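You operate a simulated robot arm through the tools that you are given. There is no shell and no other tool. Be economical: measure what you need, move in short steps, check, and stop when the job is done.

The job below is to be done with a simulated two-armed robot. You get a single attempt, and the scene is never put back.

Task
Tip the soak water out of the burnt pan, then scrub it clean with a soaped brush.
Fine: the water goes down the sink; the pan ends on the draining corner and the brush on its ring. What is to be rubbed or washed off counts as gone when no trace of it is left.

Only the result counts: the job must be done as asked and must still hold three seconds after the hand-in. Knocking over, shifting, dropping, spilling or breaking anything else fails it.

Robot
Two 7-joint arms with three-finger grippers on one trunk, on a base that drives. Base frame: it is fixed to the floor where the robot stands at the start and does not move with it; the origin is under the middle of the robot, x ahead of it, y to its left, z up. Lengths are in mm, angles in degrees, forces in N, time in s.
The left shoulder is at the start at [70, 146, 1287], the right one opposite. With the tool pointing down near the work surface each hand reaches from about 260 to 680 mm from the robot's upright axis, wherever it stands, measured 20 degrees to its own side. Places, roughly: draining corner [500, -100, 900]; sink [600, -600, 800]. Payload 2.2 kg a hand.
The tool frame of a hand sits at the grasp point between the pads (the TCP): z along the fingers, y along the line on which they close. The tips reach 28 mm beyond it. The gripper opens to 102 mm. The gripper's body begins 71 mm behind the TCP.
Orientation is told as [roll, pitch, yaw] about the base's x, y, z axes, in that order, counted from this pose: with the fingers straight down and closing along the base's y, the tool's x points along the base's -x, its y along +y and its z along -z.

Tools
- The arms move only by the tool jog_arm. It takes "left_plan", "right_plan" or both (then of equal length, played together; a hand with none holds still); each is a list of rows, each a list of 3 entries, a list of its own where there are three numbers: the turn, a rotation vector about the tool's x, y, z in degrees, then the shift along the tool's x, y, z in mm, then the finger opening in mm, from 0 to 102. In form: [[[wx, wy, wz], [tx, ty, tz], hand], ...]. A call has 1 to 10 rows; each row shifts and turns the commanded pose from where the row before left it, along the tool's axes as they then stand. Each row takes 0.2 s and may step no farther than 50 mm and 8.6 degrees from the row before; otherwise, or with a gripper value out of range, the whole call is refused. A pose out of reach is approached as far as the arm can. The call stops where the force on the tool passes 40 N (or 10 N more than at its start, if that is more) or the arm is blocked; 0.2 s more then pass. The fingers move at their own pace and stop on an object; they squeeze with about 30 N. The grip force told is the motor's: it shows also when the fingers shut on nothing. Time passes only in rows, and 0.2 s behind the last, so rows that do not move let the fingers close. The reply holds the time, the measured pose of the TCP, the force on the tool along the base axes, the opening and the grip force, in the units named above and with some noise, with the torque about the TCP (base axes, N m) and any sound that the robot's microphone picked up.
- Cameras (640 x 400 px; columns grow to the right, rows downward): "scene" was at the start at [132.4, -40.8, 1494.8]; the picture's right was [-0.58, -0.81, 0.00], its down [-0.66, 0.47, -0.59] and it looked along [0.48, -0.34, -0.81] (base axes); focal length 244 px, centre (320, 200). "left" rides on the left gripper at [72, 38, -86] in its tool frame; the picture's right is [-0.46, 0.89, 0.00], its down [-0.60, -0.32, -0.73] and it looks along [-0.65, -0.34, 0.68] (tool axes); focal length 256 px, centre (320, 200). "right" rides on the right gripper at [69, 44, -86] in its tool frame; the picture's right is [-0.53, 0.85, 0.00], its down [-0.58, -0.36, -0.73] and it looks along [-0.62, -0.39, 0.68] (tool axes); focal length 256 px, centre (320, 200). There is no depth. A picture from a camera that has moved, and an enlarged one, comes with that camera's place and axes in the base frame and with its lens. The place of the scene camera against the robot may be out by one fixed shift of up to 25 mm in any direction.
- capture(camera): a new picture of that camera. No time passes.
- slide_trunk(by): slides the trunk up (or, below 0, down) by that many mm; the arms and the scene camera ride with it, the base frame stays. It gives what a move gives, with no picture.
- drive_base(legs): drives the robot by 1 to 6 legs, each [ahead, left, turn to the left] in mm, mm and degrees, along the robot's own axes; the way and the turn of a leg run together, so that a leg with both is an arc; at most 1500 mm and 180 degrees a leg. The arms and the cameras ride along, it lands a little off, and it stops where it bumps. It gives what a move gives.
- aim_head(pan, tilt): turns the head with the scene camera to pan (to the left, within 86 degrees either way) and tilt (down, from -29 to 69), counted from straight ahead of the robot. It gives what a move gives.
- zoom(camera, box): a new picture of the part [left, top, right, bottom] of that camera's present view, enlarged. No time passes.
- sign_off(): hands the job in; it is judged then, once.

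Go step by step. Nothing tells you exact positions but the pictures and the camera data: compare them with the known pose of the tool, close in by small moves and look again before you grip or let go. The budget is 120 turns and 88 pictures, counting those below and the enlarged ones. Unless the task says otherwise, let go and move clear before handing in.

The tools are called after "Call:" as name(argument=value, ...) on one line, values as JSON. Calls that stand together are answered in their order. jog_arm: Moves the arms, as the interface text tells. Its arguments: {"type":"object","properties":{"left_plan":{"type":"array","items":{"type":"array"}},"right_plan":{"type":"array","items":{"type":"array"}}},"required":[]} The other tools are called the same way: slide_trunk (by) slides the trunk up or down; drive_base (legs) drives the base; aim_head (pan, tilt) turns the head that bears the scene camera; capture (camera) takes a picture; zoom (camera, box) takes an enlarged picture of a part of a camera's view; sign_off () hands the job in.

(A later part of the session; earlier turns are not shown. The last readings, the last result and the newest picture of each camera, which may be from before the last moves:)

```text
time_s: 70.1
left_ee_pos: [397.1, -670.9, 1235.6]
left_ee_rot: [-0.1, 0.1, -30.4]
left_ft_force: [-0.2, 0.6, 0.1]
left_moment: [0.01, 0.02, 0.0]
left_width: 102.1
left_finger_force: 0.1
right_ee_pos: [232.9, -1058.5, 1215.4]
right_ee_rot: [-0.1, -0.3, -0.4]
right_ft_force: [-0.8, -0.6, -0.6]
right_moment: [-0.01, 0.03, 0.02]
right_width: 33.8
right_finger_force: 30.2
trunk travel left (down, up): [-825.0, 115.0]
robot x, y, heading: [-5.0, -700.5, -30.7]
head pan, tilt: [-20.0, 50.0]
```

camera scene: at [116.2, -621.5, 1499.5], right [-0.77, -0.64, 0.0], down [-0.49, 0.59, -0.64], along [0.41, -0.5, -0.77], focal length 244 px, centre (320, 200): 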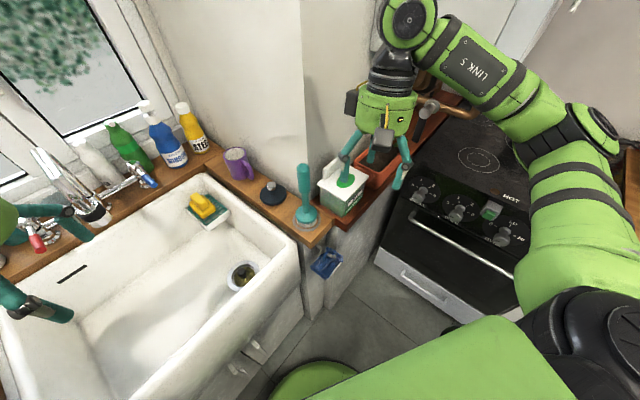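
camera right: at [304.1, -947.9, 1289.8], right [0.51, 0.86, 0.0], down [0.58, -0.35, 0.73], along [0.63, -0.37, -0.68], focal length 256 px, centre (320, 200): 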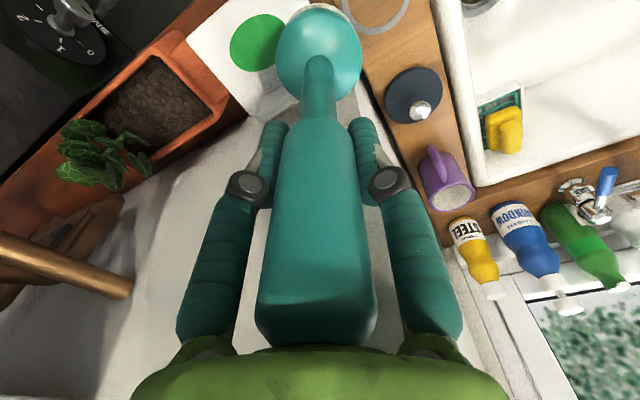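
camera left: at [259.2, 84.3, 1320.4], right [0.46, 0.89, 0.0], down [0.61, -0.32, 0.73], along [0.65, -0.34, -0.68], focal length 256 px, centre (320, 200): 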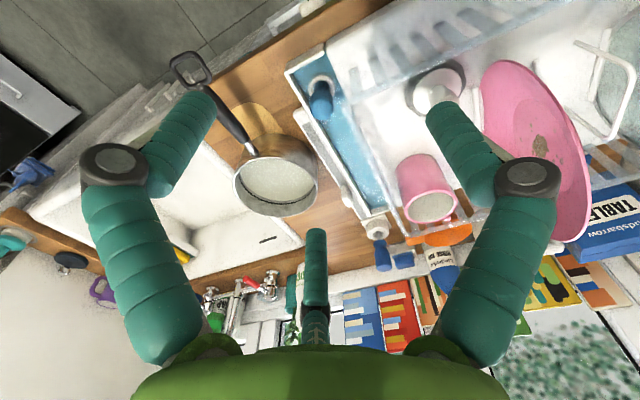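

Call:
jog_arm(right_plan=[[[0, -8, 0], [0, 0, 0], 0], [[0, 0, 0], [-38, 1, 0], 0], [[0, 0, 0], [-38, 1, 0], 0], [[0, 0, 0], [-38, 1, 0], 0], [[0, 0, 0], [0, 0, 30], 0], [[0, 0, 0], [0, 0, 20], 0], [[0, 0, 0], [0, 0, 0], 0]])

Call:
aim_head(pan=-30, tilt=48)

Call:
capture(camera="right")

Call:
capture(camera="scene")

```text
time_s: 71.7
left_ee_pos: [395.1, -663.1, 1235.2]
left_ee_rot: [-0.2, -0.2, -30.4]
left_ft_force: [-0.3, -0.4, 0.4]
left_moment: [0.0, 0.0, -0.01]
left_width: 102.0
left_finger_force: 0.0
right_ee_pos: [353.4, -1048.2, 1185.0]
right_ee_rot: [-0.4, -8.5, -0.2]
right_ft_force: [-0.8, -0.3, -0.8]
right_moment: [0.02, -0.02, 0.03]
right_width: 33.6
right_finger_force: 29.8
trunk travel left (down, up): [-825.0, 115.0]
robot x, y, heading: [0.9, -698.5, -30.4]
head pan, tilt: [-20.0, 50.0]
```

```text
time_s: 72.4
left_ee_pos: [394.9, -663.6, 1236.0]
left_ee_rot: [-0.4, -0.2, -30.4]
left_ft_force: [0.2, 1.2, 0.0]
left_moment: [-0.03, 0.0, -0.04]
left_width: 101.9
left_finger_force: 0.0
right_ee_pos: [352.9, -1049.6, 1183.9]
right_ee_rot: [-0.3, -8.2, -0.2]
right_ft_force: [0.3, 0.0, -1.3]
right_moment: [-0.03, 0.02, 0.0]
right_width: 33.7
right_finger_force: 29.7
trunk travel left (down, up): [-825.0, 115.0]
robot x, y, heading: [-0.3, -700.7, -30.3]
head pan, tilt: [-30.0, 48.0]
```

```text
21 pictures are left
camera right: at [271.2, -1003.7, 1259.0], right [0.53, 0.84, 0.07], down [0.46, -0.36, 0.81], along [0.71, -0.4, -0.58], focal length 256 px, centre (320, 200)
```

right: 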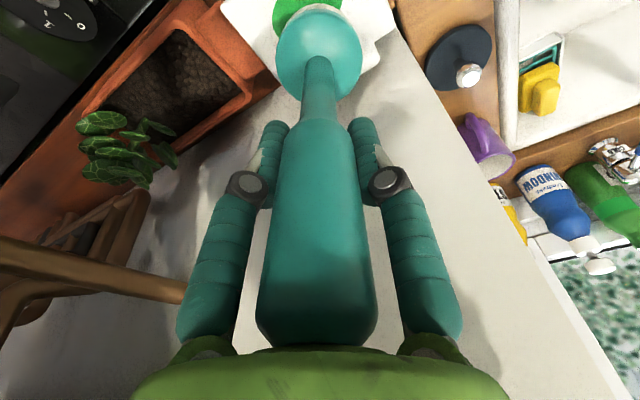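

```text
20 pictures are left
camera scene: at [101.8, -782.3, 1502.9], right [-0.87, -0.49, 0.0], down [-0.37, 0.64, -0.67], along [0.33, -0.59, -0.74], focal length 244 px, centre (320, 200)
```

scene: 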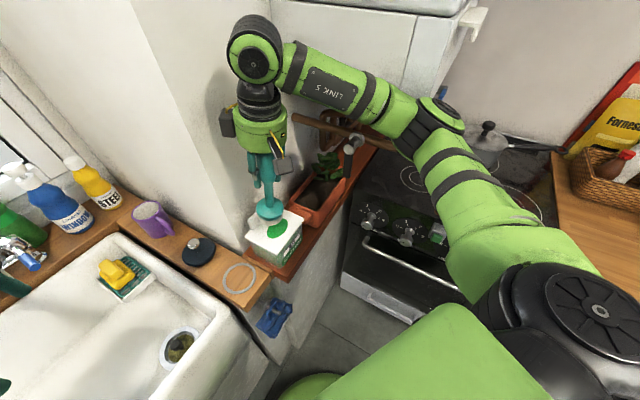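

Call:
zoom(camera="scene", box=[225, 170, 325, 280])

```text
3.64 times, centred on (275, 225) of scene
camera zoom: at [101.8, -782.3, 1502.9], right [-0.87, -0.49, 0.0], down [-0.37, 0.64, -0.67], along [0.33, -0.59, -0.74], focal length 886 px, centre (484, 109)
```

zoom: 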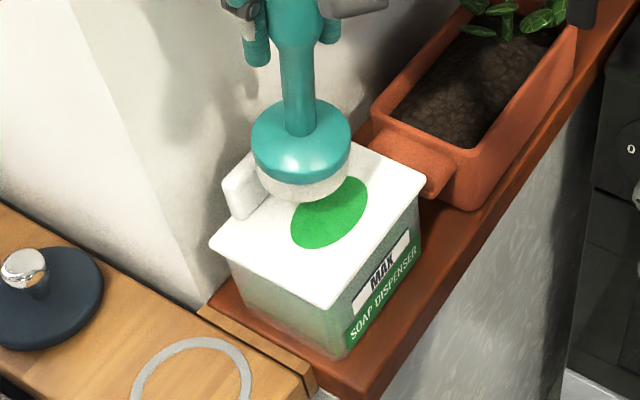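

Shift slightly so the bristles land on the dot, then descend most of the way.

Call:
jog_arm(right_plan=[[[0, 0, 0], [10.9, -14, -1.5], 0], [[0, 0, 0], [1.8, 0, 13], 0], [[0, 0, 0], [1.8, 0, 13], 0], [[0, 0, 0], [0.4, 0, 4], 0], [[0, 0, 0], [0, 0, 0], 0]])

Call:
zoom(camera="scene", box=[225, 170, 325, 280])

```text
time_s: 73.6
left_ee_pos: [395.3, -667.0, 1235.7]
left_ee_rot: [-0.3, -0.1, -30.4]
left_ft_force: [-0.6, -1.0, 0.2]
left_moment: [0.0, 0.04, -0.01]
left_width: 102.3
left_finger_force: 0.0
right_ee_pos: [341.8, -1067.1, 1154.1]
right_ee_rot: [-0.2, -8.3, -0.4]
right_ft_force: [1.4, 0.1, -0.8]
right_moment: [-0.01, 0.02, 0.01]
right_width: 33.4
right_finger_force: 30.0
trunk travel left (down, up): [-825.0, 115.0]
robot x, y, heading: [-2.2, -699.1, -30.4]
head pan, tilt: [-30.0, 48.0]
```

```text
3.64 times, centred on (275, 225) of scene
camera zoom: at [102.6, -787.0, 1502.6], right [-0.87, -0.49, 0.0], down [-0.37, 0.64, -0.67], along [0.33, -0.58, -0.74], focal length 886 px, centre (484, 109)
```

zoom: 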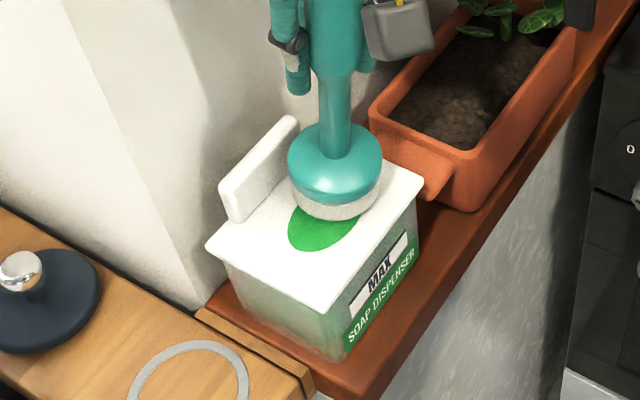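

Call:
jog_arm(right_plan=[[[0, 0, 0], [0.5, 6, 4], 0], [[0, 0, 0], [0.5, 0, 4], 0], [[0, 0, 0], [0.5, 0, 4], 0], [[0, 0, 0], [0, 0, 0], 0]])

```text
time_s: 74.7
left_ee_pos: [394.5, -669.1, 1235.3]
left_ee_rot: [-0.2, -0.1, -30.4]
left_ft_force: [1.5, -0.1, 1.0]
left_moment: [0.02, 0.05, -0.01]
left_width: 101.9
left_finger_force: 0.1
right_ee_pos: [342.5, -1063.0, 1147.2]
right_ee_rot: [-0.3, -9.1, -0.3]
right_ft_force: [-4.7, 1.3, 17.9]
right_moment: [0.39, 1.03, -0.01]
right_width: 33.7
right_finger_force: 30.0
trunk travel left (down, up): [-825.0, 115.0]
robot x, y, heading: [-1.6, -700.8, -30.5]
head pan, tilt: [-30.0, 48.0]
stopped in row 4 (right hand): the force on the tool passed its limit at 41 N (the readings are from after the stop); the commanded pose is now the measured one
```

Call:
zoom(camera="scene", box=[235, 180, 315, 270])

```text
4.44 times, centred on (275, 225) of scene
camera zoom: at [100.6, -788.6, 1502.3], right [-0.87, -0.49, 0.0], down [-0.36, 0.65, -0.67], along [0.33, -0.58, -0.74], focal length 1082 px, centre (520, 89)
```

zoom: 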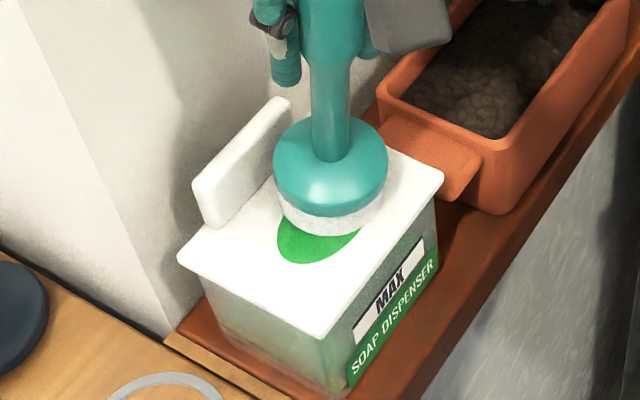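

Contact was off-centre by ~12 mm. Lift, shift 12 mm left, and press once more, centred.

Call:
jog_arm(right_plan=[[[0, 0, 0], [-1.5, 0, -12], 0], [[0, 0, 0], [-1, 12, 0], 0], [[0, 0, 0], [1.2, 0, 8], 0], [[0, 0, 0], [0.4, 0, 3], 0], [[0, 0, 0], [0.4, 0, 3], 0], [[0, 0, 0], [0, 0, 0], 0]])

Call:
zoom(camera="scene", box=[235, 180, 315, 270])

```text
time_s: 76.1
left_ee_pos: [392.7, -668.7, 1237.1]
left_ee_rot: [-0.2, -0.2, -30.5]
left_ft_force: [-0.1, 0.3, 0.0]
left_moment: [0.01, -0.05, -0.02]
left_width: 101.9
left_finger_force: 0.0
right_ee_pos: [342.1, -1052.1, 1145.7]
right_ee_rot: [-0.4, -9.6, -0.4]
right_ft_force: [-3.8, -1.8, 34.8]
right_moment: [-0.01, 1.11, 0.1]
right_width: 33.5
right_finger_force: 30.3
trunk travel left (down, up): [-825.0, 115.0]
robot x, y, heading: [0.3, -698.3, -30.5]
head pan, tilt: [-30.0, 48.0]
```

```text
4.44 times, centred on (275, 225) of scene
camera zoom: at [98.8, -787.9, 1503.2], right [-0.87, -0.49, 0.0], down [-0.36, 0.65, -0.67], along [0.33, -0.58, -0.74], focal length 1082 px, centre (520, 89)
```

zoom: 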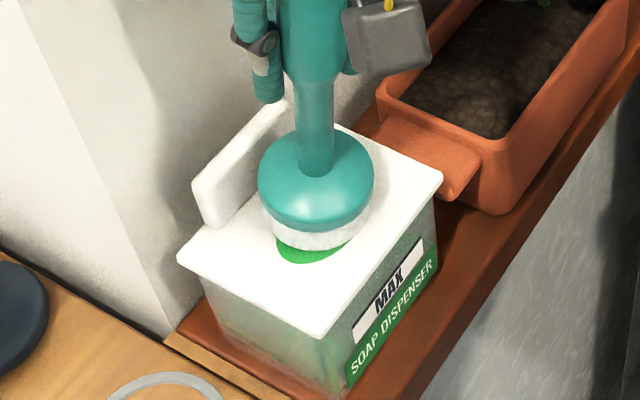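

Pressed with 35 N centred. Lift and retract, then check the bristles.

Call:
jog_arm(right_plan=[[[0, 0, 0], [-2, 0, -15], 0], [[0, 0, 0], [-4, 0, -30], 0], [[0, 0, 0], [0, 0, -40], 0], [[0, 0, 0], [40, 0, 0], 0], [[0, 0, 0], [40, 0, 0], 0], [[0, 8, 0], [40, 0, 0], 0], [[0, 0, 0], [0, 0, 0], 0]])

Call:
capture(camera="scene")

```text
time_s: 77.7
left_ee_pos: [397.2, -671.4, 1236.2]
left_ee_rot: [-0.2, 0.1, -30.4]
left_ft_force: [0.7, -0.3, 0.5]
left_moment: [0.02, -0.01, 0.02]
left_width: 102.2
left_finger_force: 0.1
right_ee_pos: [219.0, -1051.9, 1207.3]
right_ee_rot: [-0.1, -0.7, -0.5]
right_ft_force: [-0.1, 0.1, -0.6]
right_moment: [-0.02, 0.02, 0.0]
right_width: 33.9
right_finger_force: 29.8
trunk travel left (down, up): [-825.0, 115.0]
robot x, y, heading: [-0.3, -699.5, -30.2]
head pan, tilt: [-30.0, 48.0]
```

```text
15 pictures are left
camera scene: at [104.9, -791.5, 1502.1], right [-0.87, -0.49, 0.0], down [-0.37, 0.65, -0.67], along [0.33, -0.58, -0.74], focal length 244 px, centre (320, 200)
```

scene: 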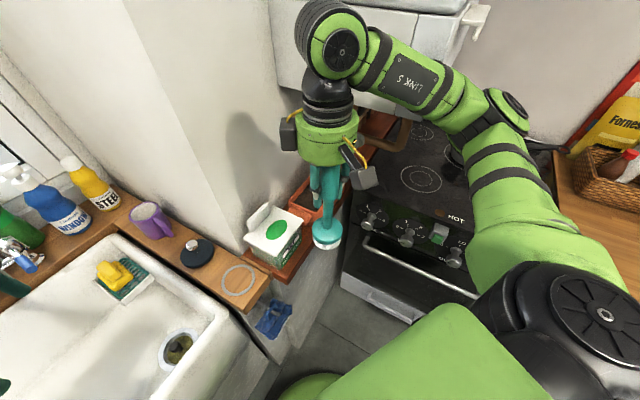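

Now return to the pan: turn back to heading 0 and drive left to y ≈ -100.

Call:
drive_base(legs=[[0, 0, 30], [0, 300, 0], [0, 300, 0]])

Call:
aim_head(pan=-10, tilt=58)

```text
time_s: 78.8
left_ee_pos: [379.3, -627.4, 1240.4]
left_ee_rot: [0.1, -0.3, -24.0]
left_ft_force: [-0.1, 0.3, -0.5]
left_moment: [0.0, 0.01, 0.0]
left_width: 101.9
left_finger_force: 0.0
right_ee_pos: [239.4, -1033.0, 1208.5]
right_ee_rot: [-0.2, -1.2, 4.1]
right_ft_force: [-1.0, 0.1, -2.0]
right_moment: [0.0, -0.02, 0.0]
right_width: 33.5
right_finger_force: 29.8
trunk travel left (down, up): [-825.0, 115.0]
robot x, y, heading: [2.0, -701.5, -24.6]
head pan, tilt: [-30.0, 48.0]
stopped in leg 1: the robot was blocked; the commanded pose is now the measured one
```

```text
time_s: 79.6
left_ee_pos: [376.6, -627.1, 1241.0]
left_ee_rot: [0.2, -0.6, -24.0]
left_ft_force: [0.9, 0.1, 0.8]
left_moment: [0.03, 0.03, -0.01]
left_width: 101.8
left_finger_force: 0.1
right_ee_pos: [237.6, -1032.3, 1210.6]
right_ee_rot: [-0.2, -1.3, 4.4]
right_ft_force: [-0.3, 1.1, -0.9]
right_moment: [0.0, 0.0, 0.03]
right_width: 33.4
right_finger_force: 30.1
trunk travel left (down, up): [-825.0, 115.0]
robot x, y, heading: [-5.4, -696.3, -24.3]
head pan, tilt: [-10.0, 58.0]
```

The elbow was blocked during the turn; move left and back first, then turn.

Call:
drive_base(legs=[[-150, 250, 0], [0, 0, 24.4], [0, 307, 0]])

Call:
capture(camera="scene")

```text
time_s: 84.5
left_ee_pos: [289.9, 124.2, 1236.6]
left_ee_rot: [0.1, 0.1, 0.4]
left_ft_force: [0.0, -1.3, 0.3]
left_moment: [0.06, 0.01, 0.01]
left_width: 101.8
left_finger_force: 0.1
right_ee_pos: [331.5, -302.4, 1206.1]
right_ee_rot: [0.0, -0.7, 28.9]
right_ft_force: [-0.4, -0.4, -1.4]
right_moment: [0.03, -0.02, 0.0]
right_width: 33.9
right_finger_force: 30.0
trunk travel left (down, up): [-825.0, 115.0]
robot x, y, heading: [-37.6, -104.6, -0.0]
head pan, tilt: [-10.0, 58.0]
```

```text
14 pictures are left
camera scene: at [102.8, -114.3, 1489.3], right [-0.17, -0.98, 0.0], down [-0.84, 0.15, -0.53], along [0.52, -0.09, -0.85], focal length 244 px, centre (320, 200)
```

scene: 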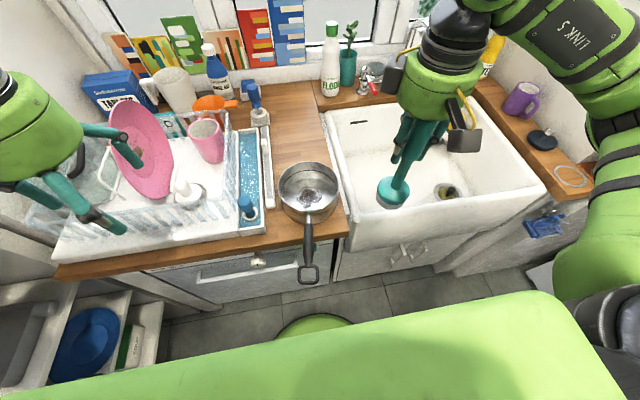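

Move the brush over the pan's burnt patch, and look before lowering in.

Call:
jog_arm(right_plan=[[[0, 0, 0], [-45, 19, 0], 0], [[0, 0, 0], [-45, 19, 0], 0], [[0, 0, 0], [-45, 19, 0], 0], [[0, 0, 0], [-45, 19, 0], 0], [[0, 0, 0], [0, 0, 30], 0], [[0, 0, 0], [0, 0, 30], 0], [[0, 0, 0], [0, 0, 0], 0]])

Call:
zoom(camera="scene", box=[230, 110, 390, 260])

```text
time_s: 86.2
left_ee_pos: [290.1, 127.7, 1235.5]
left_ee_rot: [-0.1, 0.1, 0.4]
left_ft_force: [0.3, 0.1, -0.1]
left_moment: [-0.02, 0.01, -0.01]
left_width: 101.9
left_finger_force: 0.1
right_ee_pos: [453.3, -145.1, 1147.6]
right_ee_rot: [-0.3, -0.6, 28.9]
right_ft_force: [-0.2, 0.5, -0.3]
right_moment: [-0.02, -0.02, 0.05]
right_width: 33.6
right_finger_force: 30.0
trunk travel left (down, up): [-825.0, 115.0]
robot x, y, heading: [-37.5, -99.8, 0.1]
head pan, tilt: [-10.0, 58.0]
```

```text
2.67 times, centred on (310, 185) of scene
camera zoom: at [102.9, -109.7, 1489.3], right [-0.17, -0.99, 0.0], down [-0.84, 0.15, -0.53], along [0.52, -0.09, -0.85], focal length 650 px, centre (347, 240)
```

zoom: 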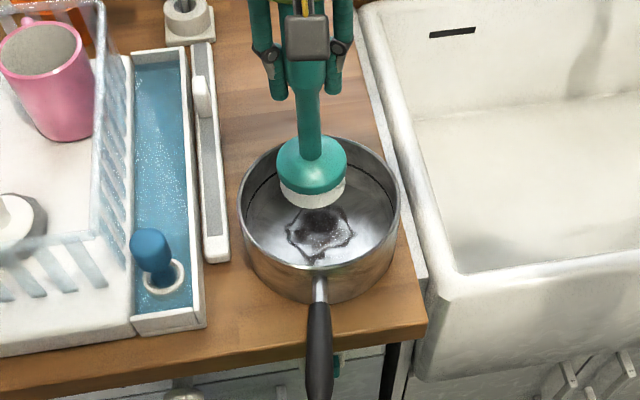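

Aligned well. Lower into the pan until light contact.

Call:
jog_arm(right_plan=[[[0, 0, 0], [-4, -2, 30], 0], [[0, 0, 0], [0, 0, 30], 0], [[0, 0, 0], [0, 0, 18], 0], [[0, 0, 0], [0, 0, 4], 0], [[0, 0, 0], [0, 0, 4], 0], [[0, 0, 0], [0, 0, 0], 0]])

```text
time_s: 87.5
left_ee_pos: [291.6, 125.4, 1235.8]
left_ee_rot: [-0.1, 0.1, 0.2]
left_ft_force: [-0.4, 0.0, 1.0]
left_moment: [-0.01, 0.0, -0.01]
left_width: 101.9
left_finger_force: 0.1
right_ee_pos: [458.0, -144.9, 1062.1]
right_ee_rot: [-0.1, -0.6, 29.0]
right_ft_force: [-0.2, 0.6, -0.9]
right_moment: [0.0, -0.03, -0.02]
right_width: 33.6
right_finger_force: 29.9
trunk travel left (down, up): [-825.0, 115.0]
robot x, y, heading: [-36.7, -100.8, 0.1]
head pan, tilt: [-10.0, 58.0]
```

Call:
jog_arm(right_plan=[[[0, 0, 0], [0, 0, 3], 0], [[0, 0, 0], [0, 0, 3], 0], [[0, 0, 0], [0, 0, 2], 0], [[0, 0, 0], [0, 0, 0], 0]])

```text
time_s: 88.5
left_ee_pos: [289.4, 125.0, 1235.1]
left_ee_rot: [-0.1, 0.1, 0.3]
left_ft_force: [-0.8, -0.4, -0.2]
left_moment: [0.03, 0.03, -0.02]
left_width: 101.8
left_finger_force: 0.1
right_ee_pos: [456.9, -144.7, 1055.6]
right_ee_rot: [-0.1, -0.7, 28.9]
right_ft_force: [1.2, 0.2, 6.0]
right_moment: [-0.12, 0.15, 0.04]
right_width: 33.5
right_finger_force: 30.0
trunk travel left (down, up): [-825.0, 115.0]
robot x, y, heading: [-40.0, -102.8, -0.2]
head pan, tilt: [-10.0, 58.0]
```

Contact at 6 N. Scrub with short strokes.

Call:
jog_arm(right_plan=[[[0, 0, 0], [15, 0, 1], 0], [[0, 0, 0], [-15, 0, 0], 0], [[0, 0, 0], [-15, 0, 0], 0], [[0, 0, 0], [15, 0, 0], 0], [[0, 0, 0], [0, 15, 0], 0], [[0, 0, 0], [0, -15, 0], 0], [[0, 0, 0], [0, -15, 0], 0], [[0, 0, 0], [0, 15, 0], 0], [[0, 0, 0], [0, 0, 0], 0]])

Call:
zoom(camera="scene", box=[230, 110, 390, 260])

```text
time_s: 90.5
left_ee_pos: [288.3, 126.1, 1236.4]
left_ee_rot: [-0.1, 0.1, 0.2]
left_ft_force: [0.3, 0.3, -0.2]
left_moment: [-0.02, -0.02, 0.0]
left_width: 102.1
left_finger_force: 0.0
right_ee_pos: [458.1, -146.4, 1054.3]
right_ee_rot: [-0.3, -0.8, 28.9]
right_ft_force: [3.2, -6.3, 20.3]
right_moment: [-0.71, 0.25, 0.22]
right_width: 33.6
right_finger_force: 30.4
trunk travel left (down, up): [-825.0, 115.0]
robot x, y, heading: [-35.0, -102.2, -0.0]
head pan, tilt: [-10.0, 58.0]
```

```text
2.67 times, centred on (310, 185) of scene
camera zoom: at [100.3, -111.8, 1489.6], right [-0.17, -0.99, 0.0], down [-0.83, 0.15, -0.53], along [0.52, -0.09, -0.85], focal length 650 px, centre (347, 240)
```

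zoom: 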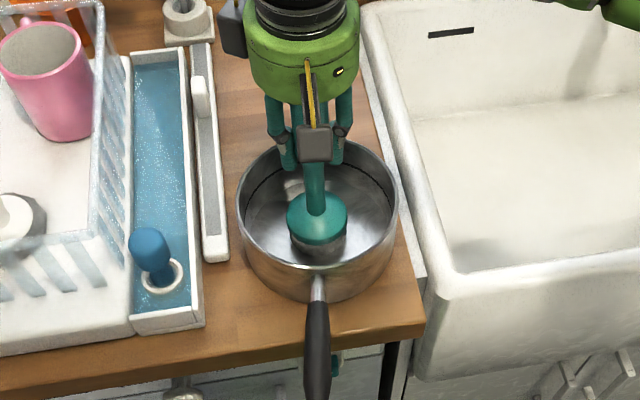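

Call:
jog_arm(right_plan=[[[0, 0, 0], [22, 0, -0.5], 0], [[0, 0, 0], [-6.4, 15.6, 0], 0], [[0, 0, 0], [-15.6, 6.4, 0], 0], [[0, 0, 0], [-15.6, -6.4, 0], 0], [[0, 0, 0], [-6.4, -15.6, 0], 0], [[0, 0, 0], [6.4, -15.6, 0], 0], [[0, 0, 0], [15.6, -6.4, 0], 0], [[0, 0, 0], [15.6, 6.4, 0], 0], [[0, 0, 0], [6.4, 15.6, 0], 0], [[0, 0, 0], [-22, 0, 0], 0]])

Call:
jog_arm(right_plan=[[[0, 0, 0], [15, 0, 0], 0], [[0, 0, 0], [-15, 15, 0], 0], [[0, 0, 0], [-15, -15, 0], 0], [[0, 0, 0], [15, -15, 0], 0], [[0, 0, 0], [15, 15, 0], 0], [[0, 0, 0], [-15, 15, 0], 0], [[0, 0, 0], [-15, -15, 0], 0], [[0, 0, 0], [15, -15, 0], 0], [[0, 0, 0], [0, 15, 0], 0], [[0, 0, 0], [0, 0, 0], 0]])

Call:
jog_arm(right_plan=[[[0, 0, 0], [0, 0, -30], 0], [[0, 0, 0], [0, 0, -45], 0], [[0, 0, 0], [-45, 0, -15], 0], [[0, 0, 0], [-45, 0, 0], 0], [[0, 0, 0], [0, 0, 0], 0]])

Call:
zoom(camera="scene", box=[260, 130, 360, 240])

```text
time_s: 92.8
left_ee_pos: [286.4, 126.1, 1236.3]
left_ee_rot: [-0.1, -0.1, 0.3]
left_ft_force: [0.8, -0.1, 0.5]
left_moment: [-0.03, -0.01, -0.01]
left_width: 101.8
left_finger_force: 0.0
right_ee_pos: [454.4, -144.2, 1055.1]
right_ee_rot: [-0.1, -0.5, 29.0]
right_ft_force: [-5.6, -3.1, 20.9]
right_moment: [-0.14, 1.14, 0.12]
right_width: 33.7
right_finger_force: 29.9
trunk travel left (down, up): [-825.0, 115.0]
robot x, y, heading: [-39.4, -100.6, -0.1]
head pan, tilt: [-10.0, 58.0]
```

```text
time_s: 95.0
left_ee_pos: [289.3, 125.0, 1235.8]
left_ee_rot: [-0.1, 0.0, 0.4]
left_ft_force: [-0.4, 0.0, -0.4]
left_moment: [0.02, 0.01, -0.01]
left_width: 102.2
left_finger_force: 0.0
right_ee_pos: [456.6, -145.8, 1055.0]
right_ee_rot: [-0.2, -0.5, 28.8]
right_ft_force: [0.6, -2.9, 11.3]
right_moment: [-0.27, 0.28, 0.11]
right_width: 33.6
right_finger_force: 30.6
trunk travel left (down, up): [-825.0, 115.0]
robot x, y, heading: [-38.2, -103.6, 0.0]
head pan, tilt: [-10.0, 58.0]
```

```text
time_s: 96.2
left_ee_pos: [290.3, 124.0, 1236.7]
left_ee_rot: [0.0, 0.1, 0.3]
left_ft_force: [0.1, 0.8, 0.7]
left_moment: [0.01, -0.01, -0.01]
left_width: 101.7
left_finger_force: 0.1
right_ee_pos: [536.0, -102.5, 1146.0]
right_ee_rot: [0.0, -0.7, 29.1]
right_ft_force: [0.0, -1.1, -1.2]
right_moment: [0.02, -0.02, 0.0]
right_width: 33.4
right_finger_force: 29.7
trunk travel left (down, up): [-825.0, 115.0]
robot x, y, heading: [-38.1, -100.8, 0.1]
head pan, tilt: [-10.0, 58.0]
```

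```text
3.64 times, centred on (310, 185) of scene
camera zoom: at [101.1, -112.9, 1489.5], right [-0.17, -0.99, 0.0], down [-0.83, 0.15, -0.53], along [0.52, -0.09, -0.85], focal length 886 px, centre (356, 254)
```

zoom: 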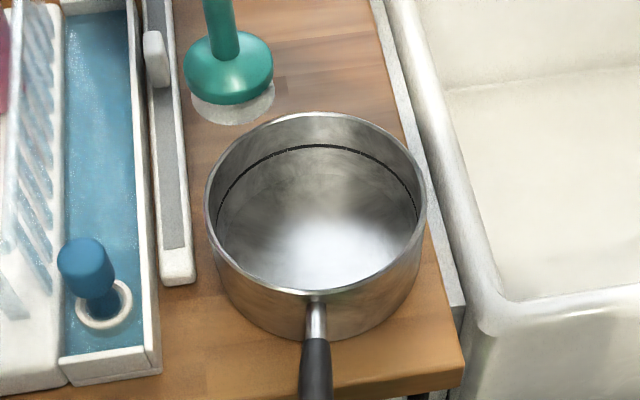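

The burnt patch is gone; only a dark ring on the inner wall remains. I'll zoom closely to judge whether it is dirt.

Call:
zoom(camera="scene", box=[290, 155, 338, 190])

```text
11.43 times, centred on (314, 172) of scene
camera zoom: at [101.1, -112.9, 1489.5], right [-0.17, -0.99, 0.0], down [-0.83, 0.15, -0.53], along [0.52, -0.09, -0.85], focal length 2783 px, centre (389, 514)
```

zoom: 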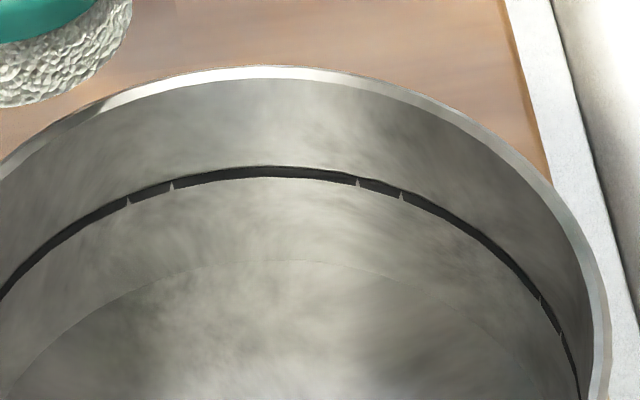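

It looks like a burnt tide-mark with gaps, so it should be scrubbed too. For side pressure I'll hold the pan by its handle with the left hand; bring it over the handle with fingers slanting forward.

Call:
jog_arm(left_plan=[[[0, -7.5, 0], [0, -36, 0], 80], [[0, -7.5, 0], [0, -36, 0], 80], [[0, -7.5, 0], [0, -36, 0], 80], [[0, -7.5, 0], [0, -36, 0], 80], [[0, 0, 0], [24.4, -22, 34.2], 80], [[0, 0, 0], [24.4, -22, 34.2], 80], [[0, 0, 0], [24.4, -22, 34.2], 80], [[0, 0, 0], [24.4, -22, 34.2], 80], [[0, 0, 0], [24.4, -22, 34.2], 80], [[0, 0, 0], [0, 0, 0], 80]])

Call:
capture(camera="left")

```text
time_s: 98.3
left_ee_pos: [273.3, -131.5, 1029.4]
left_ee_rot: [-0.2, -29.9, 0.4]
left_ft_force: [0.2, 0.0, 0.6]
left_moment: [-0.03, 0.02, 0.03]
left_width: 79.5
left_finger_force: 0.1
left hand out of reach, approached as far as the arm can: row 5
right_ee_pos: [537.1, -101.6, 1144.5]
right_ee_rot: [0.0, -0.8, 28.9]
right_ft_force: [0.3, -0.4, -1.3]
right_moment: [0.0, 0.01, -0.03]
right_width: 33.4
right_finger_force: 29.6
trunk travel left (down, up): [-825.0, 115.0]
robot x, y, heading: [-37.4, -100.2, 0.1]
head pan, tilt: [-10.0, 58.0]
```

```text
9 pictures are left
camera left: at [167.9, -94.7, 1067.0], right [0.4, 0.89, 0.23], down [0.16, -0.31, 0.94], along [0.9, -0.34, -0.27], focal length 256 px, centre (320, 200)
```

left: 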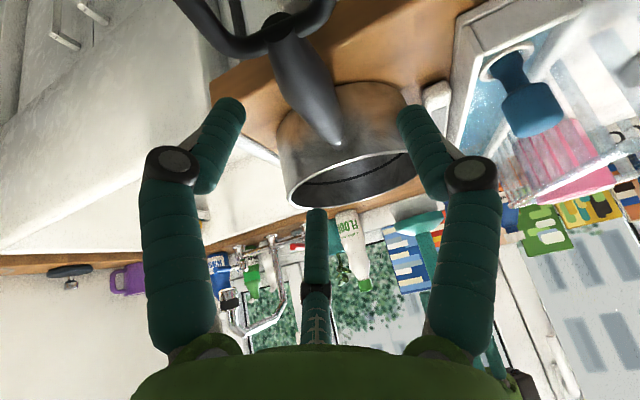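

Call:
jog_arm(left_plan=[[[0, 0, 0], [0, -5, 30], 80], [[0, 0, 0], [0, 0, 30], 80], [[0, 0, 0], [0, 0, 15], 80], [[0, 0, 0], [0, 0, 0], 80]])

Call:
capture(camera="left")

```text
time_s: 99.3
left_ee_pos: [310.6, -136.8, 963.1]
left_ee_rot: [-0.1, -29.9, 0.3]
left_ft_force: [-2.4, 0.2, 2.6]
left_moment: [0.1, 0.22, 0.05]
left_width: 79.9
left_finger_force: 0.1
right_ee_pos: [536.8, -101.0, 1145.2]
right_ee_rot: [-0.1, -0.6, 28.8]
right_ft_force: [0.7, -0.1, -0.2]
right_moment: [-0.01, -0.03, 0.0]
right_width: 33.3
right_finger_force: 29.9
trunk travel left (down, up): [-825.0, 115.0]
robot x, y, heading: [-39.4, -99.7, -0.2]
head pan, tilt: [-10.0, 58.0]
```

```text
8 pictures are left
camera left: at [204.2, -99.4, 1001.7], right [0.4, 0.89, 0.23], down [0.16, -0.32, 0.94], along [0.9, -0.34, -0.27], focal length 256 px, centre (320, 200)
```

left: 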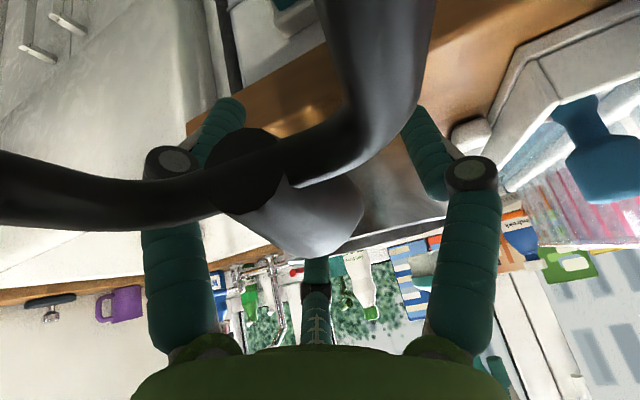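

The loop end of the handle is higher than I assumed and is near the left fingers. I'll check from the scene camera.

Call:
zoom(camera="scene", box=[230, 120, 390, 290])

```text
2.35 times, centred on (310, 205) of scene
camera zoom: at [101.9, -111.4, 1489.4], right [-0.17, -0.99, 0.0], down [-0.84, 0.15, -0.53], along [0.52, -0.09, -0.85], focal length 573 px, centre (344, 188)
```

zoom: 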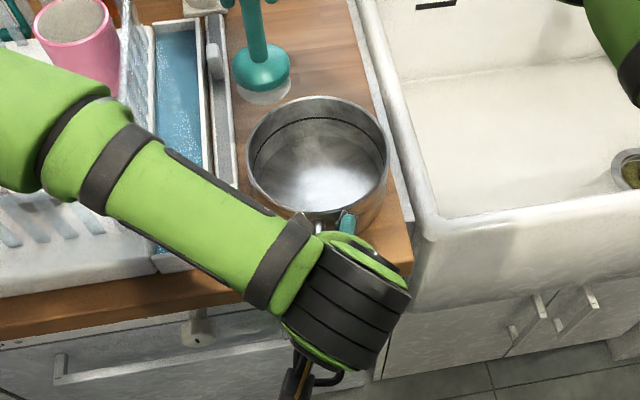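

The handle lies between the left fingers, a bit to the -y side. Shift 8 mm and close on it.

Call:
jog_arm(left_plan=[[[0, 0, 0], [0, -4, 0], 80], [[0, 0, 0], [0, -4, 0], 60], [[0, 0, 0], [0, 0, 0], 45], [[0, 0, 0], [0, 0, 0], 30], [[0, 0, 0], [0, 0, 0], 20], [[0, 0, 0], [0, 0, 0], 0], [[0, 0, 0], [0, 0, 0], 0]])

Call:
capture(camera="left")

```text
time_s: 101.0
left_ee_pos: [310.9, -143.3, 963.3]
left_ee_rot: [-0.1, -30.0, 0.3]
left_ft_force: [3.2, -0.4, 6.3]
left_moment: [0.32, -0.34, -0.09]
left_width: 34.1
left_finger_force: 29.8
right_ee_pos: [537.7, -102.1, 1145.3]
right_ee_rot: [-0.2, -0.6, 28.9]
right_ft_force: [0.2, 0.3, -0.7]
right_moment: [0.02, -0.04, 0.02]
right_width: 33.6
right_finger_force: 30.5
trunk travel left (down, up): [-825.0, 115.0]
robot x, y, heading: [-34.7, -104.8, -0.2]
head pan, tilt: [-10.0, 58.0]
```

```text
6 pictures are left
camera left: at [205.8, -107.5, 1002.2], right [0.4, 0.89, 0.23], down [0.16, -0.31, 0.94], along [0.9, -0.33, -0.27], focal length 256 px, centre (320, 200)
```

left: 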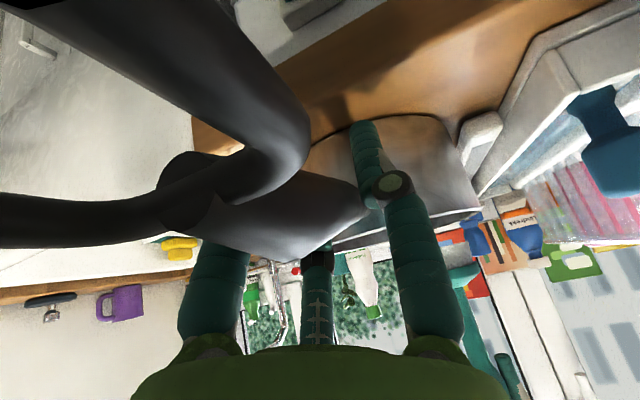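

The left hand holds the handle. Bring the brush back over the pan centre and check alignment.

Call:
jog_arm(right_plan=[[[0, 0, 0], [45, 0, 0], 0], [[0, 0, 0], [45, 0, 0], 0], [[0, 0, 0], [0, 0, 0], 0]])

Call:
zoom(camera="scene", box=[250, 120, 370, 250])

```text
time_s: 101.8
left_ee_pos: [312.1, -143.7, 964.0]
left_ee_rot: [-0.1, -30.0, 0.3]
left_ft_force: [4.1, -0.8, 9.4]
left_moment: [0.37, -0.58, -0.17]
left_width: 33.9
left_finger_force: 29.9
right_ee_pos: [456.9, -146.5, 1144.2]
right_ee_rot: [0.0, -0.5, 28.9]
right_ft_force: [0.8, -0.3, -1.3]
right_moment: [0.0, -0.05, 0.03]
right_width: 33.5
right_finger_force: 30.6
trunk travel left (down, up): [-825.0, 115.0]
robot x, y, heading: [-40.0, -100.9, -0.1]
head pan, tilt: [-10.0, 58.0]
```

```text
3.08 times, centred on (310, 185) of scene
camera zoom: at [102.8, -110.8, 1489.4], right [-0.17, -0.99, 0.0], down [-0.84, 0.15, -0.53], along [0.52, -0.09, -0.85], focal length 749 px, centre (351, 246)
```

zoom: 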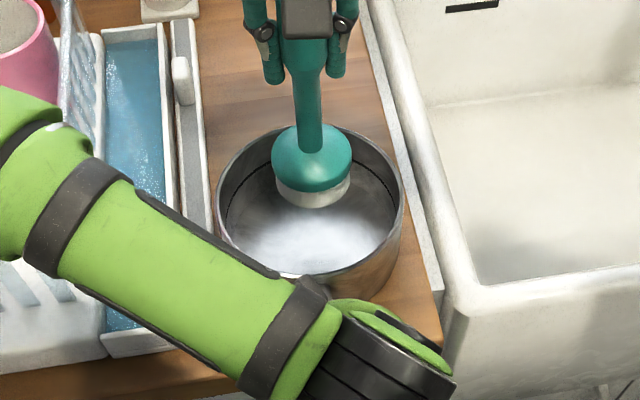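

Centre estimate C ≈ [467,-144]. I'll lower to the ring's height and tilt the brush outward 14° so the bristles meet the wall, checking forces.

Call:
jog_arm(right_plan=[[[0, 0, 0], [-10, -2.7, 0], 0], [[0, 0, 0], [0, 0, 30], 0], [[0, 0, 0], [0, 0, 36], 0], [[0, -7, 0], [0, 0, 0], 0], [[0, -7, 0], [0, 0, 0], 0], [[0, 0, 0], [-5, 0, 1.2], 0], [[0, 0, 0], [-4.7, 0, 1.2], 0], [[0, 0, 0], [0, 0, 0], 0]])

```text
time_s: 103.5
left_ee_pos: [310.3, -142.4, 963.1]
left_ee_rot: [0.0, -30.0, 0.5]
left_ft_force: [12.8, 0.9, 6.6]
left_moment: [0.06, 0.09, 0.56]
left_width: 33.8
left_finger_force: 30.2
right_ee_pos: [475.3, -139.7, 1077.5]
right_ee_rot: [-0.1, -14.6, 28.9]
right_ft_force: [-12.3, -5.7, 3.5]
right_moment: [-0.7, 1.48, 0.0]
right_width: 33.4
right_finger_force: 30.1
trunk travel left (down, up): [-825.0, 115.0]
robot x, y, heading: [-37.7, -101.4, -0.1]
head pan, tilt: [-10.0, 58.0]
```

Contact with ~13 N on the wall and the left hand holds the pan. Sweep a quarter turn.

Call:
jog_arm(right_plan=[[[-7, 1.9, 0.85], [1.34, 5, -0.33], 0], [[-5.1, 5.1, 0.85], [3.66, 3.66, -0.33], 0], [[-1.9, 7, 0.85], [5, 1.34, -0.33], 0], [[0, 0, 0], [0, 0, 0], 0]])

```text
time_s: 104.5
left_ee_pos: [309.7, -142.4, 962.9]
left_ee_rot: [0.0, -29.8, 0.3]
left_ft_force: [0.8, 3.7, 7.8]
left_moment: [0.2, -0.32, 0.47]
left_width: 34.2
left_finger_force: 29.9
right_ee_pos: [463.6, -133.2, 1078.4]
right_ee_rot: [14.1, -0.5, 29.1]
right_ft_force: [1.8, -2.2, -1.2]
right_moment: [-0.34, -0.22, 0.05]
right_width: 33.3
right_finger_force: 30.1
trunk travel left (down, up): [-825.0, 115.0]
robot x, y, heading: [-41.0, -101.1, 0.1]
head pan, tilt: [-10.0, 58.0]
```

Call:
jog_arm(right_plan=[[[0, 0, 0], [0, 4, 1], 0], [[1.9, 7, 0.85], [5, -1.34, -0.33], 0], [[5.1, 5.1, 0.85], [3.66, -3.66, -0.33], 0], [[7, 1.9, 0.85], [1.34, -5, -0.33], 0], [[0, 0, 0], [0, 0, 0], 0]])

```text
time_s: 105.8
left_ee_pos: [309.9, -142.6, 963.2]
left_ee_rot: [-0.1, -29.8, 0.4]
left_ft_force: [-4.8, -0.3, 2.3]
left_moment: [0.21, 0.19, -0.14]
left_width: 34.2
left_finger_force: 30.3
right_ee_pos: [458.0, -143.1, 1077.4]
right_ee_rot: [-0.1, 13.6, 29.0]
right_ft_force: [4.2, 3.9, -0.8]
right_moment: [0.5, -0.49, -0.23]
right_width: 33.4
right_finger_force: 30.2
trunk travel left (down, up): [-825.0, 115.0]
robot x, y, heading: [-35.3, -102.0, -0.1]
head pan, tilt: [-10.0, 58.0]
```

Call:
jog_arm(right_plan=[[[0, 0, 0], [2, 0, 0.5], 0], [[7, -1.9, 0.85], [-1.34, -6, -0.33], 0], [[5.1, -5.1, 0.85], [-3.66, -5.5, -0.33], 0], [[1.9, -7, 0.85], [-5, -3.5, 0.2], 0], [[0, 0, 0], [0, 0, 0], 0]])

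```text
time_s: 107.0
left_ee_pos: [312.1, -143.8, 962.8]
left_ee_rot: [-0.2, -29.9, 0.5]
left_ft_force: [8.3, -5.1, -0.2]
left_moment: [-0.14, 0.62, -0.44]
left_width: 34.3
left_finger_force: 29.5
right_ee_pos: [470.7, -153.1, 1076.7]
right_ee_rot: [-14.1, -0.3, 29.1]
right_ft_force: [-8.7, 5.9, -1.1]
right_moment: [0.81, 1.1, -0.42]
right_width: 33.8
right_finger_force: 29.9
trunk travel left (down, up): [-825.0, 115.0]
robot x, y, heading: [-37.8, -97.6, -0.2]
head pan, tilt: [-10.0, 58.0]
```

Call:
jog_arm(right_plan=[[[-1.9, -7, 0.85], [-5, 1.34, -0.33], 0], [[-5.1, -5.1, 0.85], [-3.66, 3.66, -0.33], 0], [[-7, -1.9, 0.85], [-1.34, 5, -0.33], 0], [[-7, 1.9, 0.85], [1.34, 5, -0.33], 0], [[-5.1, 5.1, 0.85], [3.66, 3.66, -0.33], 0], [[0, 0, 0], [0, 0, 0], 0]])

Call:
zoom(camera="scene", box=[265, 130, 355, 230])

```text
time_s: 108.3
left_ee_pos: [310.9, -143.6, 962.9]
left_ee_rot: [0.1, -29.9, 0.4]
left_ft_force: [-2.2, 3.6, 1.4]
left_moment: [-0.08, 0.18, 0.98]
left_width: 34.1
left_finger_force: 30.1
right_ee_pos: [469.0, -136.3, 1078.0]
right_ee_rot: [12.0, -7.5, 28.3]
right_ft_force: [5.1, -7.2, -2.0]
right_moment: [-0.94, -0.59, 0.03]
right_width: 33.1
right_finger_force: 29.8
trunk travel left (down, up): [-825.0, 115.0]
robot x, y, heading: [-39.7, -100.9, 0.2]
head pan, tilt: [-10.0, 58.0]
```

```text
4.00 times, centred on (310, 180) of scene
camera zoom: at [103.0, -112.3, 1489.3], right [-0.17, -0.99, 0.0], down [-0.84, 0.15, -0.53], along [0.52, -0.09, -0.85], focal length 974 px, centre (360, 280)
```

zoom: 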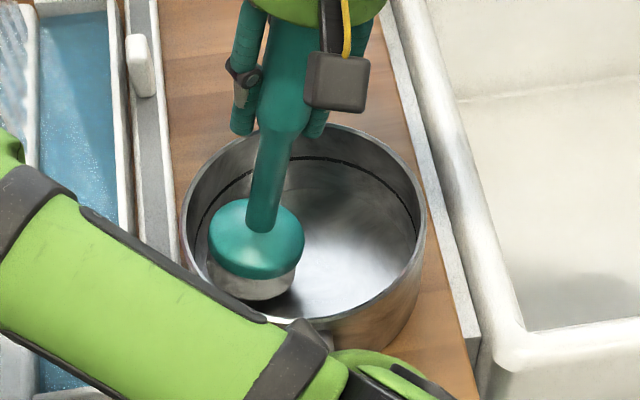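

The bristles ran just below the ring. Raise 12 mm and sweep round again.

Call:
jog_arm(right_plan=[[[0, 0, 0], [-1.5, 2.5, -11.6], 0], [[-1.9, 7, 0.85], [5, 3.3, 0], 0], [[1.9, 7, 0.85], [5, -0.3, -0.33], 0], [[5.1, 5.1, 0.85], [3.66, -3.66, -0.33], 0], [[7, 1.9, 0.85], [1.34, -5, -0.33], 0], [[0, 0, 0], [0, 0, 0], 0]])

```text
time_s: 109.8
left_ee_pos: [309.4, -143.4, 962.9]
left_ee_rot: [-0.1, -29.7, 0.3]
left_ft_force: [-3.0, -1.7, -0.2]
left_moment: [0.13, 0.34, -0.2]
left_width: 34.2
left_finger_force: 29.8
right_ee_pos: [456.7, -146.1, 1088.7]
right_ee_rot: [-0.1, 13.5, 29.2]
right_ft_force: [4.6, 3.0, -0.5]
right_moment: [0.47, -0.47, -0.23]
right_width: 33.6
right_finger_force: 29.8
trunk travel left (down, up): [-825.0, 115.0]
robot x, y, heading: [-35.8, -101.0, 0.3]
head pan, tilt: [-10.0, 58.0]
```

Continue the second loop through 180° → 360° → 60°.

Call:
jog_arm(right_plan=[[[0, 0, 0], [1, 0, 0.3], 0], [[7, -1.9, 0.85], [-1.34, -5, -0.33], 0], [[5.1, -5.1, 0.85], [-3.66, -5, -0.33], 0], [[1.9, -7, 0.85], [-5, -3, 0], 0], [[-1.9, -7, 0.85], [-5, 1.34, -0.33], 0], [[-5.1, -5.1, 0.85], [-3.66, 3.66, -0.33], 0], [[-7, -1.9, 0.85], [-2, 5, -0.33], 0], [[-7, 1.9, 0.85], [1.34, 5, -0.33], 0], [[-5.1, 5.1, 0.85], [3.66, 3.66, -0.33], 0], [[0, 0, 0], [0, 0, 0], 0]])

Call:
zoom(camera="scene", box=[265, 130, 355, 230])

```text
time_s: 112.0
left_ee_pos: [311.2, -144.0, 962.0]
left_ee_rot: [0.0, -29.9, 0.5]
left_ft_force: [-1.7, 4.8, 2.5]
left_moment: [-0.06, -0.09, 0.93]
left_width: 34.1
left_finger_force: 29.6
right_ee_pos: [467.0, -138.0, 1088.9]
right_ee_rot: [12.2, -7.5, 28.5]
right_ft_force: [4.0, -7.2, -1.9]
right_moment: [-0.97, -0.55, 0.06]
right_width: 33.2
right_finger_force: 29.5
trunk travel left (down, up): [-825.0, 115.0]
robot x, y, heading: [-39.1, -99.5, 0.2]
head pan, tilt: [-10.0, 58.0]
```

```text
4.00 times, centred on (310, 180) of scene
camera zoom: at [103.5, -111.9, 1489.3], right [-0.17, -0.99, 0.0], down [-0.84, 0.15, -0.53], along [0.52, -0.09, -0.85], focal length 974 px, centre (360, 280)
```

zoom: 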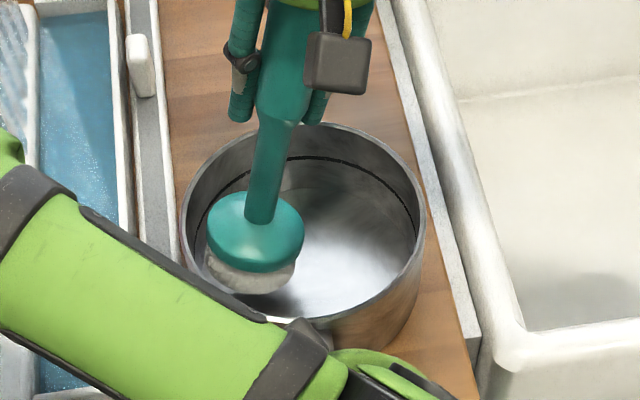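

The ring is unchanged, and the image shows the bristles still lie ~15–20 mm below it. Raise 18 mm more and sweep a full loop.

Call:
jog_arm(right_plan=[[[0, 0, 0], [-2.2, 3.8, -17.5], 0], [[-1.9, 7, 0.85], [5, 3.3, 0], 0], [[1.9, 7, 0.85], [5, -0.3, -0.33], 0], [[5.1, 5.1, 0.85], [3.66, -3.66, -0.33], 0], [[7, 1.9, 0.85], [1.34, -5, -0.33], 0], [[0, 0, 0], [0, 0, 0], 0]])

Call:
jog_arm(right_plan=[[[0, 0, 0], [1, 0, 0.3], 0], [[7, -1.9, 0.85], [-1.34, -5, -0.33], 0], [[5.1, -5.1, 0.85], [-3.66, -5, -0.33], 0], [[1.9, -7, 0.85], [-5, -3, 0], 0], [[0, 0, 0], [0, 0, 0], 0]])

```text
time_s: 113.3
left_ee_pos: [310.6, -145.2, 963.1]
left_ee_rot: [-0.1, -29.9, 0.3]
left_ft_force: [0.8, -2.4, -0.3]
left_moment: [0.34, 0.38, -0.16]
left_width: 34.4
left_finger_force: 30.1
right_ee_pos: [455.8, -147.9, 1108.8]
right_ee_rot: [-0.1, 13.7, 29.5]
right_ft_force: [1.8, 4.2, 7.4]
right_moment: [0.12, 0.34, -0.18]
right_width: 33.1
right_finger_force: 30.3
trunk travel left (down, up): [-825.0, 115.0]
robot x, y, heading: [-35.7, -100.3, -0.0]
head pan, tilt: [-10.0, 58.0]
```

```text
time_s: 114.5
left_ee_pos: [312.7, -143.3, 963.0]
left_ee_rot: [-0.3, -30.1, 0.6]
left_ft_force: [6.8, -6.5, 0.8]
left_moment: [-0.15, 0.41, -0.54]
left_width: 34.2
left_finger_force: 30.1
right_ee_pos: [470.0, -153.7, 1106.7]
right_ee_rot: [-14.2, -0.3, 29.5]
right_ft_force: [-7.4, 4.4, -2.4]
right_moment: [0.74, 0.97, -0.24]
right_width: 33.1
right_finger_force: 30.0
trunk travel left (down, up): [-825.0, 115.0]
robot x, y, heading: [-37.3, -104.7, 0.2]
head pan, tilt: [-10.0, 58.0]
```

Call:
jog_arm(right_plan=[[[-1.9, -7, 0.85], [-5, 1.34, -0.33], 0], [[-5.1, -5.1, 0.85], [-3.66, 3.66, -0.33], 0], [[-7, -1.9, 0.85], [-2, 5, -0.33], 0], [[-7, 1.9, 0.85], [1.34, 5, -0.33], 0], [[-5.1, 5.1, 0.85], [3.66, 3.66, -0.33], 0], [[-1.9, 7, 0.85], [5, 3.3, 0], 0], [[0, 0, 0], [0, 0, 0], 0]])

Call:
zoom(camera="scene", box=[275, 140, 345, 210])

```text
time_s: 116.2
left_ee_pos: [310.7, -143.5, 962.9]
left_ee_rot: [-0.1, -29.9, 0.5]
left_ft_force: [-0.4, 6.3, 4.8]
left_moment: [-0.08, -0.53, 0.9]
left_width: 34.1
left_finger_force: 29.8
right_ee_pos: [461.9, -136.4, 1108.5]
right_ee_rot: [14.0, -0.5, 29.5]
right_ft_force: [6.9, -7.3, 0.4]
right_moment: [-0.89, -0.66, 0.12]
right_width: 33.3
right_finger_force: 29.9
trunk travel left (down, up): [-825.0, 115.0]
robot x, y, heading: [-37.7, -105.8, -0.2]
head pan, tilt: [-10.0, 58.0]
```

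```text
5.71 times, centred on (310, 175) of scene
camera zoom: at [103.2, -112.0, 1489.3], right [-0.17, -0.99, 0.0], down [-0.84, 0.15, -0.53], along [0.52, -0.09, -0.85], focal length 1392 px, centre (377, 343)
```

zoom: 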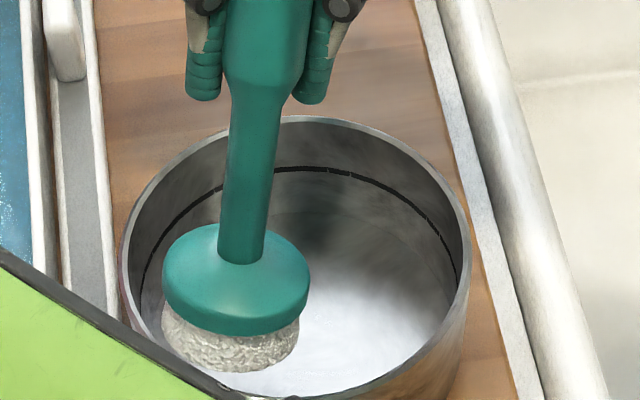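

The ring is unaltered after three firm passes at different heights and shows regular ticks — it's a feature of the pan, while the burnt patch is gone. Lift the brush out, and release the handle with the left hand along its approach path.

Call:
jog_arm(right_plan=[[[7, 0, 0], [0, 0, 0], 0], [[7, 0, 0], [0, 0, 0], 0], [[0, 0, 0], [0, -8, -20], 0], [[0, 0, 0], [0, 0, -40], 0], [[0, 0, 0], [0, 0, -45], 0], [[0, 0, 0], [0, 0, 0], 0]])

Call:
jog_arm(left_plan=[[[0, 0, 0], [0, 0, 0], 45], [[0, 0, 0], [0, 0, 0], 60], [[0, 0, 0], [0, 0, 0], 80], [[0, 0, 0], [0, 0, 0], 80], [[0, 0, 0], [0, 6, -8], 80], [[0, 0, 0], [0, 2, -20], 80], [[0, 0, 0], [0, 0, -30], 80], [[0, 0, 0], [0, 5, -40], 80], [[0, 0, 0], [-15, 0, -40], 80], [[0, 0, 0], [0, 0, 0], 80]])

```text
time_s: 117.5
left_ee_pos: [310.1, -144.0, 961.9]
left_ee_rot: [-0.1, -29.8, 0.4]
left_ft_force: [-1.2, -0.3, 1.4]
left_moment: [0.13, 0.18, 0.03]
left_width: 33.9
left_finger_force: 29.2
right_ee_pos: [463.1, -142.5, 1211.7]
right_ee_rot: [0.0, -0.5, 29.5]
right_ft_force: [0.1, -0.9, -1.0]
right_moment: [0.0, 0.01, 0.0]
right_width: 33.1
right_finger_force: 29.9
trunk travel left (down, up): [-825.0, 115.0]
robot x, y, heading: [-37.9, -100.3, 0.1]
head pan, tilt: [-10.0, 58.0]
```

```text
time_s: 119.8
left_ee_pos: [255.6, -129.1, 1089.7]
left_ee_rot: [0.0, -29.9, 0.1]
left_ft_force: [-0.9, -0.6, -0.6]
left_moment: [0.0, 0.04, -0.04]
left_width: 80.0
left_finger_force: 0.0
right_ee_pos: [464.7, -141.7, 1211.0]
right_ee_rot: [0.0, -0.4, 29.4]
right_ft_force: [-1.1, 0.1, -1.3]
right_moment: [-0.03, -0.01, 0.03]
right_width: 33.3
right_finger_force: 29.9
trunk travel left (down, up): [-825.0, 115.0]
robot x, y, heading: [-40.0, -99.9, 0.3]
head pan, tilt: [-10.0, 58.0]
```

Retract the left arm, then drive back toward the brush's ring.

Call:
jog_arm(left_plan=[[[0, 0, 0], [-17.3, 40, -18.3], 80], [[0, 0, 0], [-17.3, 40, -18.3], 80], [[0, 0, 0], [-17.3, 40, -18.3], 80], [[0, 0, 0], [-17.3, 40, -18.3], 80], [[0, 0, 0], [-17.3, 40, -18.3], 80], [[0, 0, 0], [-17.3, 40, -18.3], 80], [[0, 7.5, 0], [0, 0, 0], 80], [[0, 7.5, 0], [0, 0, 0], 80], [[0, 7.5, 0], [0, 0, 0], 80], [[0, 7.5, 0], [0, 0, 0], 80]])

Call:
drive_base(legs=[[0, -307, 0], [0, 0, -30], [101, -95, 0]])

```text
time_s: 122.0
left_ee_pos: [325.2, 70.9, 1250.6]
left_ee_rot: [-0.1, 0.1, 0.3]
left_ft_force: [-0.2, -0.5, 0.0]
left_moment: [0.06, -0.01, -0.02]
left_width: 80.1
left_finger_force: 0.1
left hand out of reach, approached as far as the arm can: row 2, 3, 4
right_ee_pos: [464.6, -143.1, 1211.5]
right_ee_rot: [0.0, -0.5, 29.5]
right_ft_force: [0.8, -0.1, -0.4]
right_moment: [0.0, -0.01, -0.04]
right_width: 33.1
right_finger_force: 30.1
trunk travel left (down, up): [-825.0, 115.0]
robot x, y, heading: [-36.3, -101.2, 0.0]
head pan, tilt: [-10.0, 58.0]
```

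```text
time_s: 126.4
left_ee_pos: [401.6, -572.9, 1251.5]
left_ee_rot: [-0.2, 0.0, -29.9]
left_ft_force: [-0.3, 0.5, -0.2]
left_moment: [-0.03, -0.01, -0.05]
left_width: 79.9
left_finger_force: 0.1
right_ee_pos: [413.1, -826.0, 1213.1]
right_ee_rot: [-0.1, -0.6, -0.7]
right_ft_force: [0.4, 0.5, -1.0]
right_moment: [-0.04, -0.01, -0.01]
right_width: 33.4
right_finger_force: 29.9
trunk travel left (down, up): [-825.0, 115.0]
robot x, y, heading: [-0.2, -543.3, -30.3]
head pan, tilt: [-10.0, 58.0]
```

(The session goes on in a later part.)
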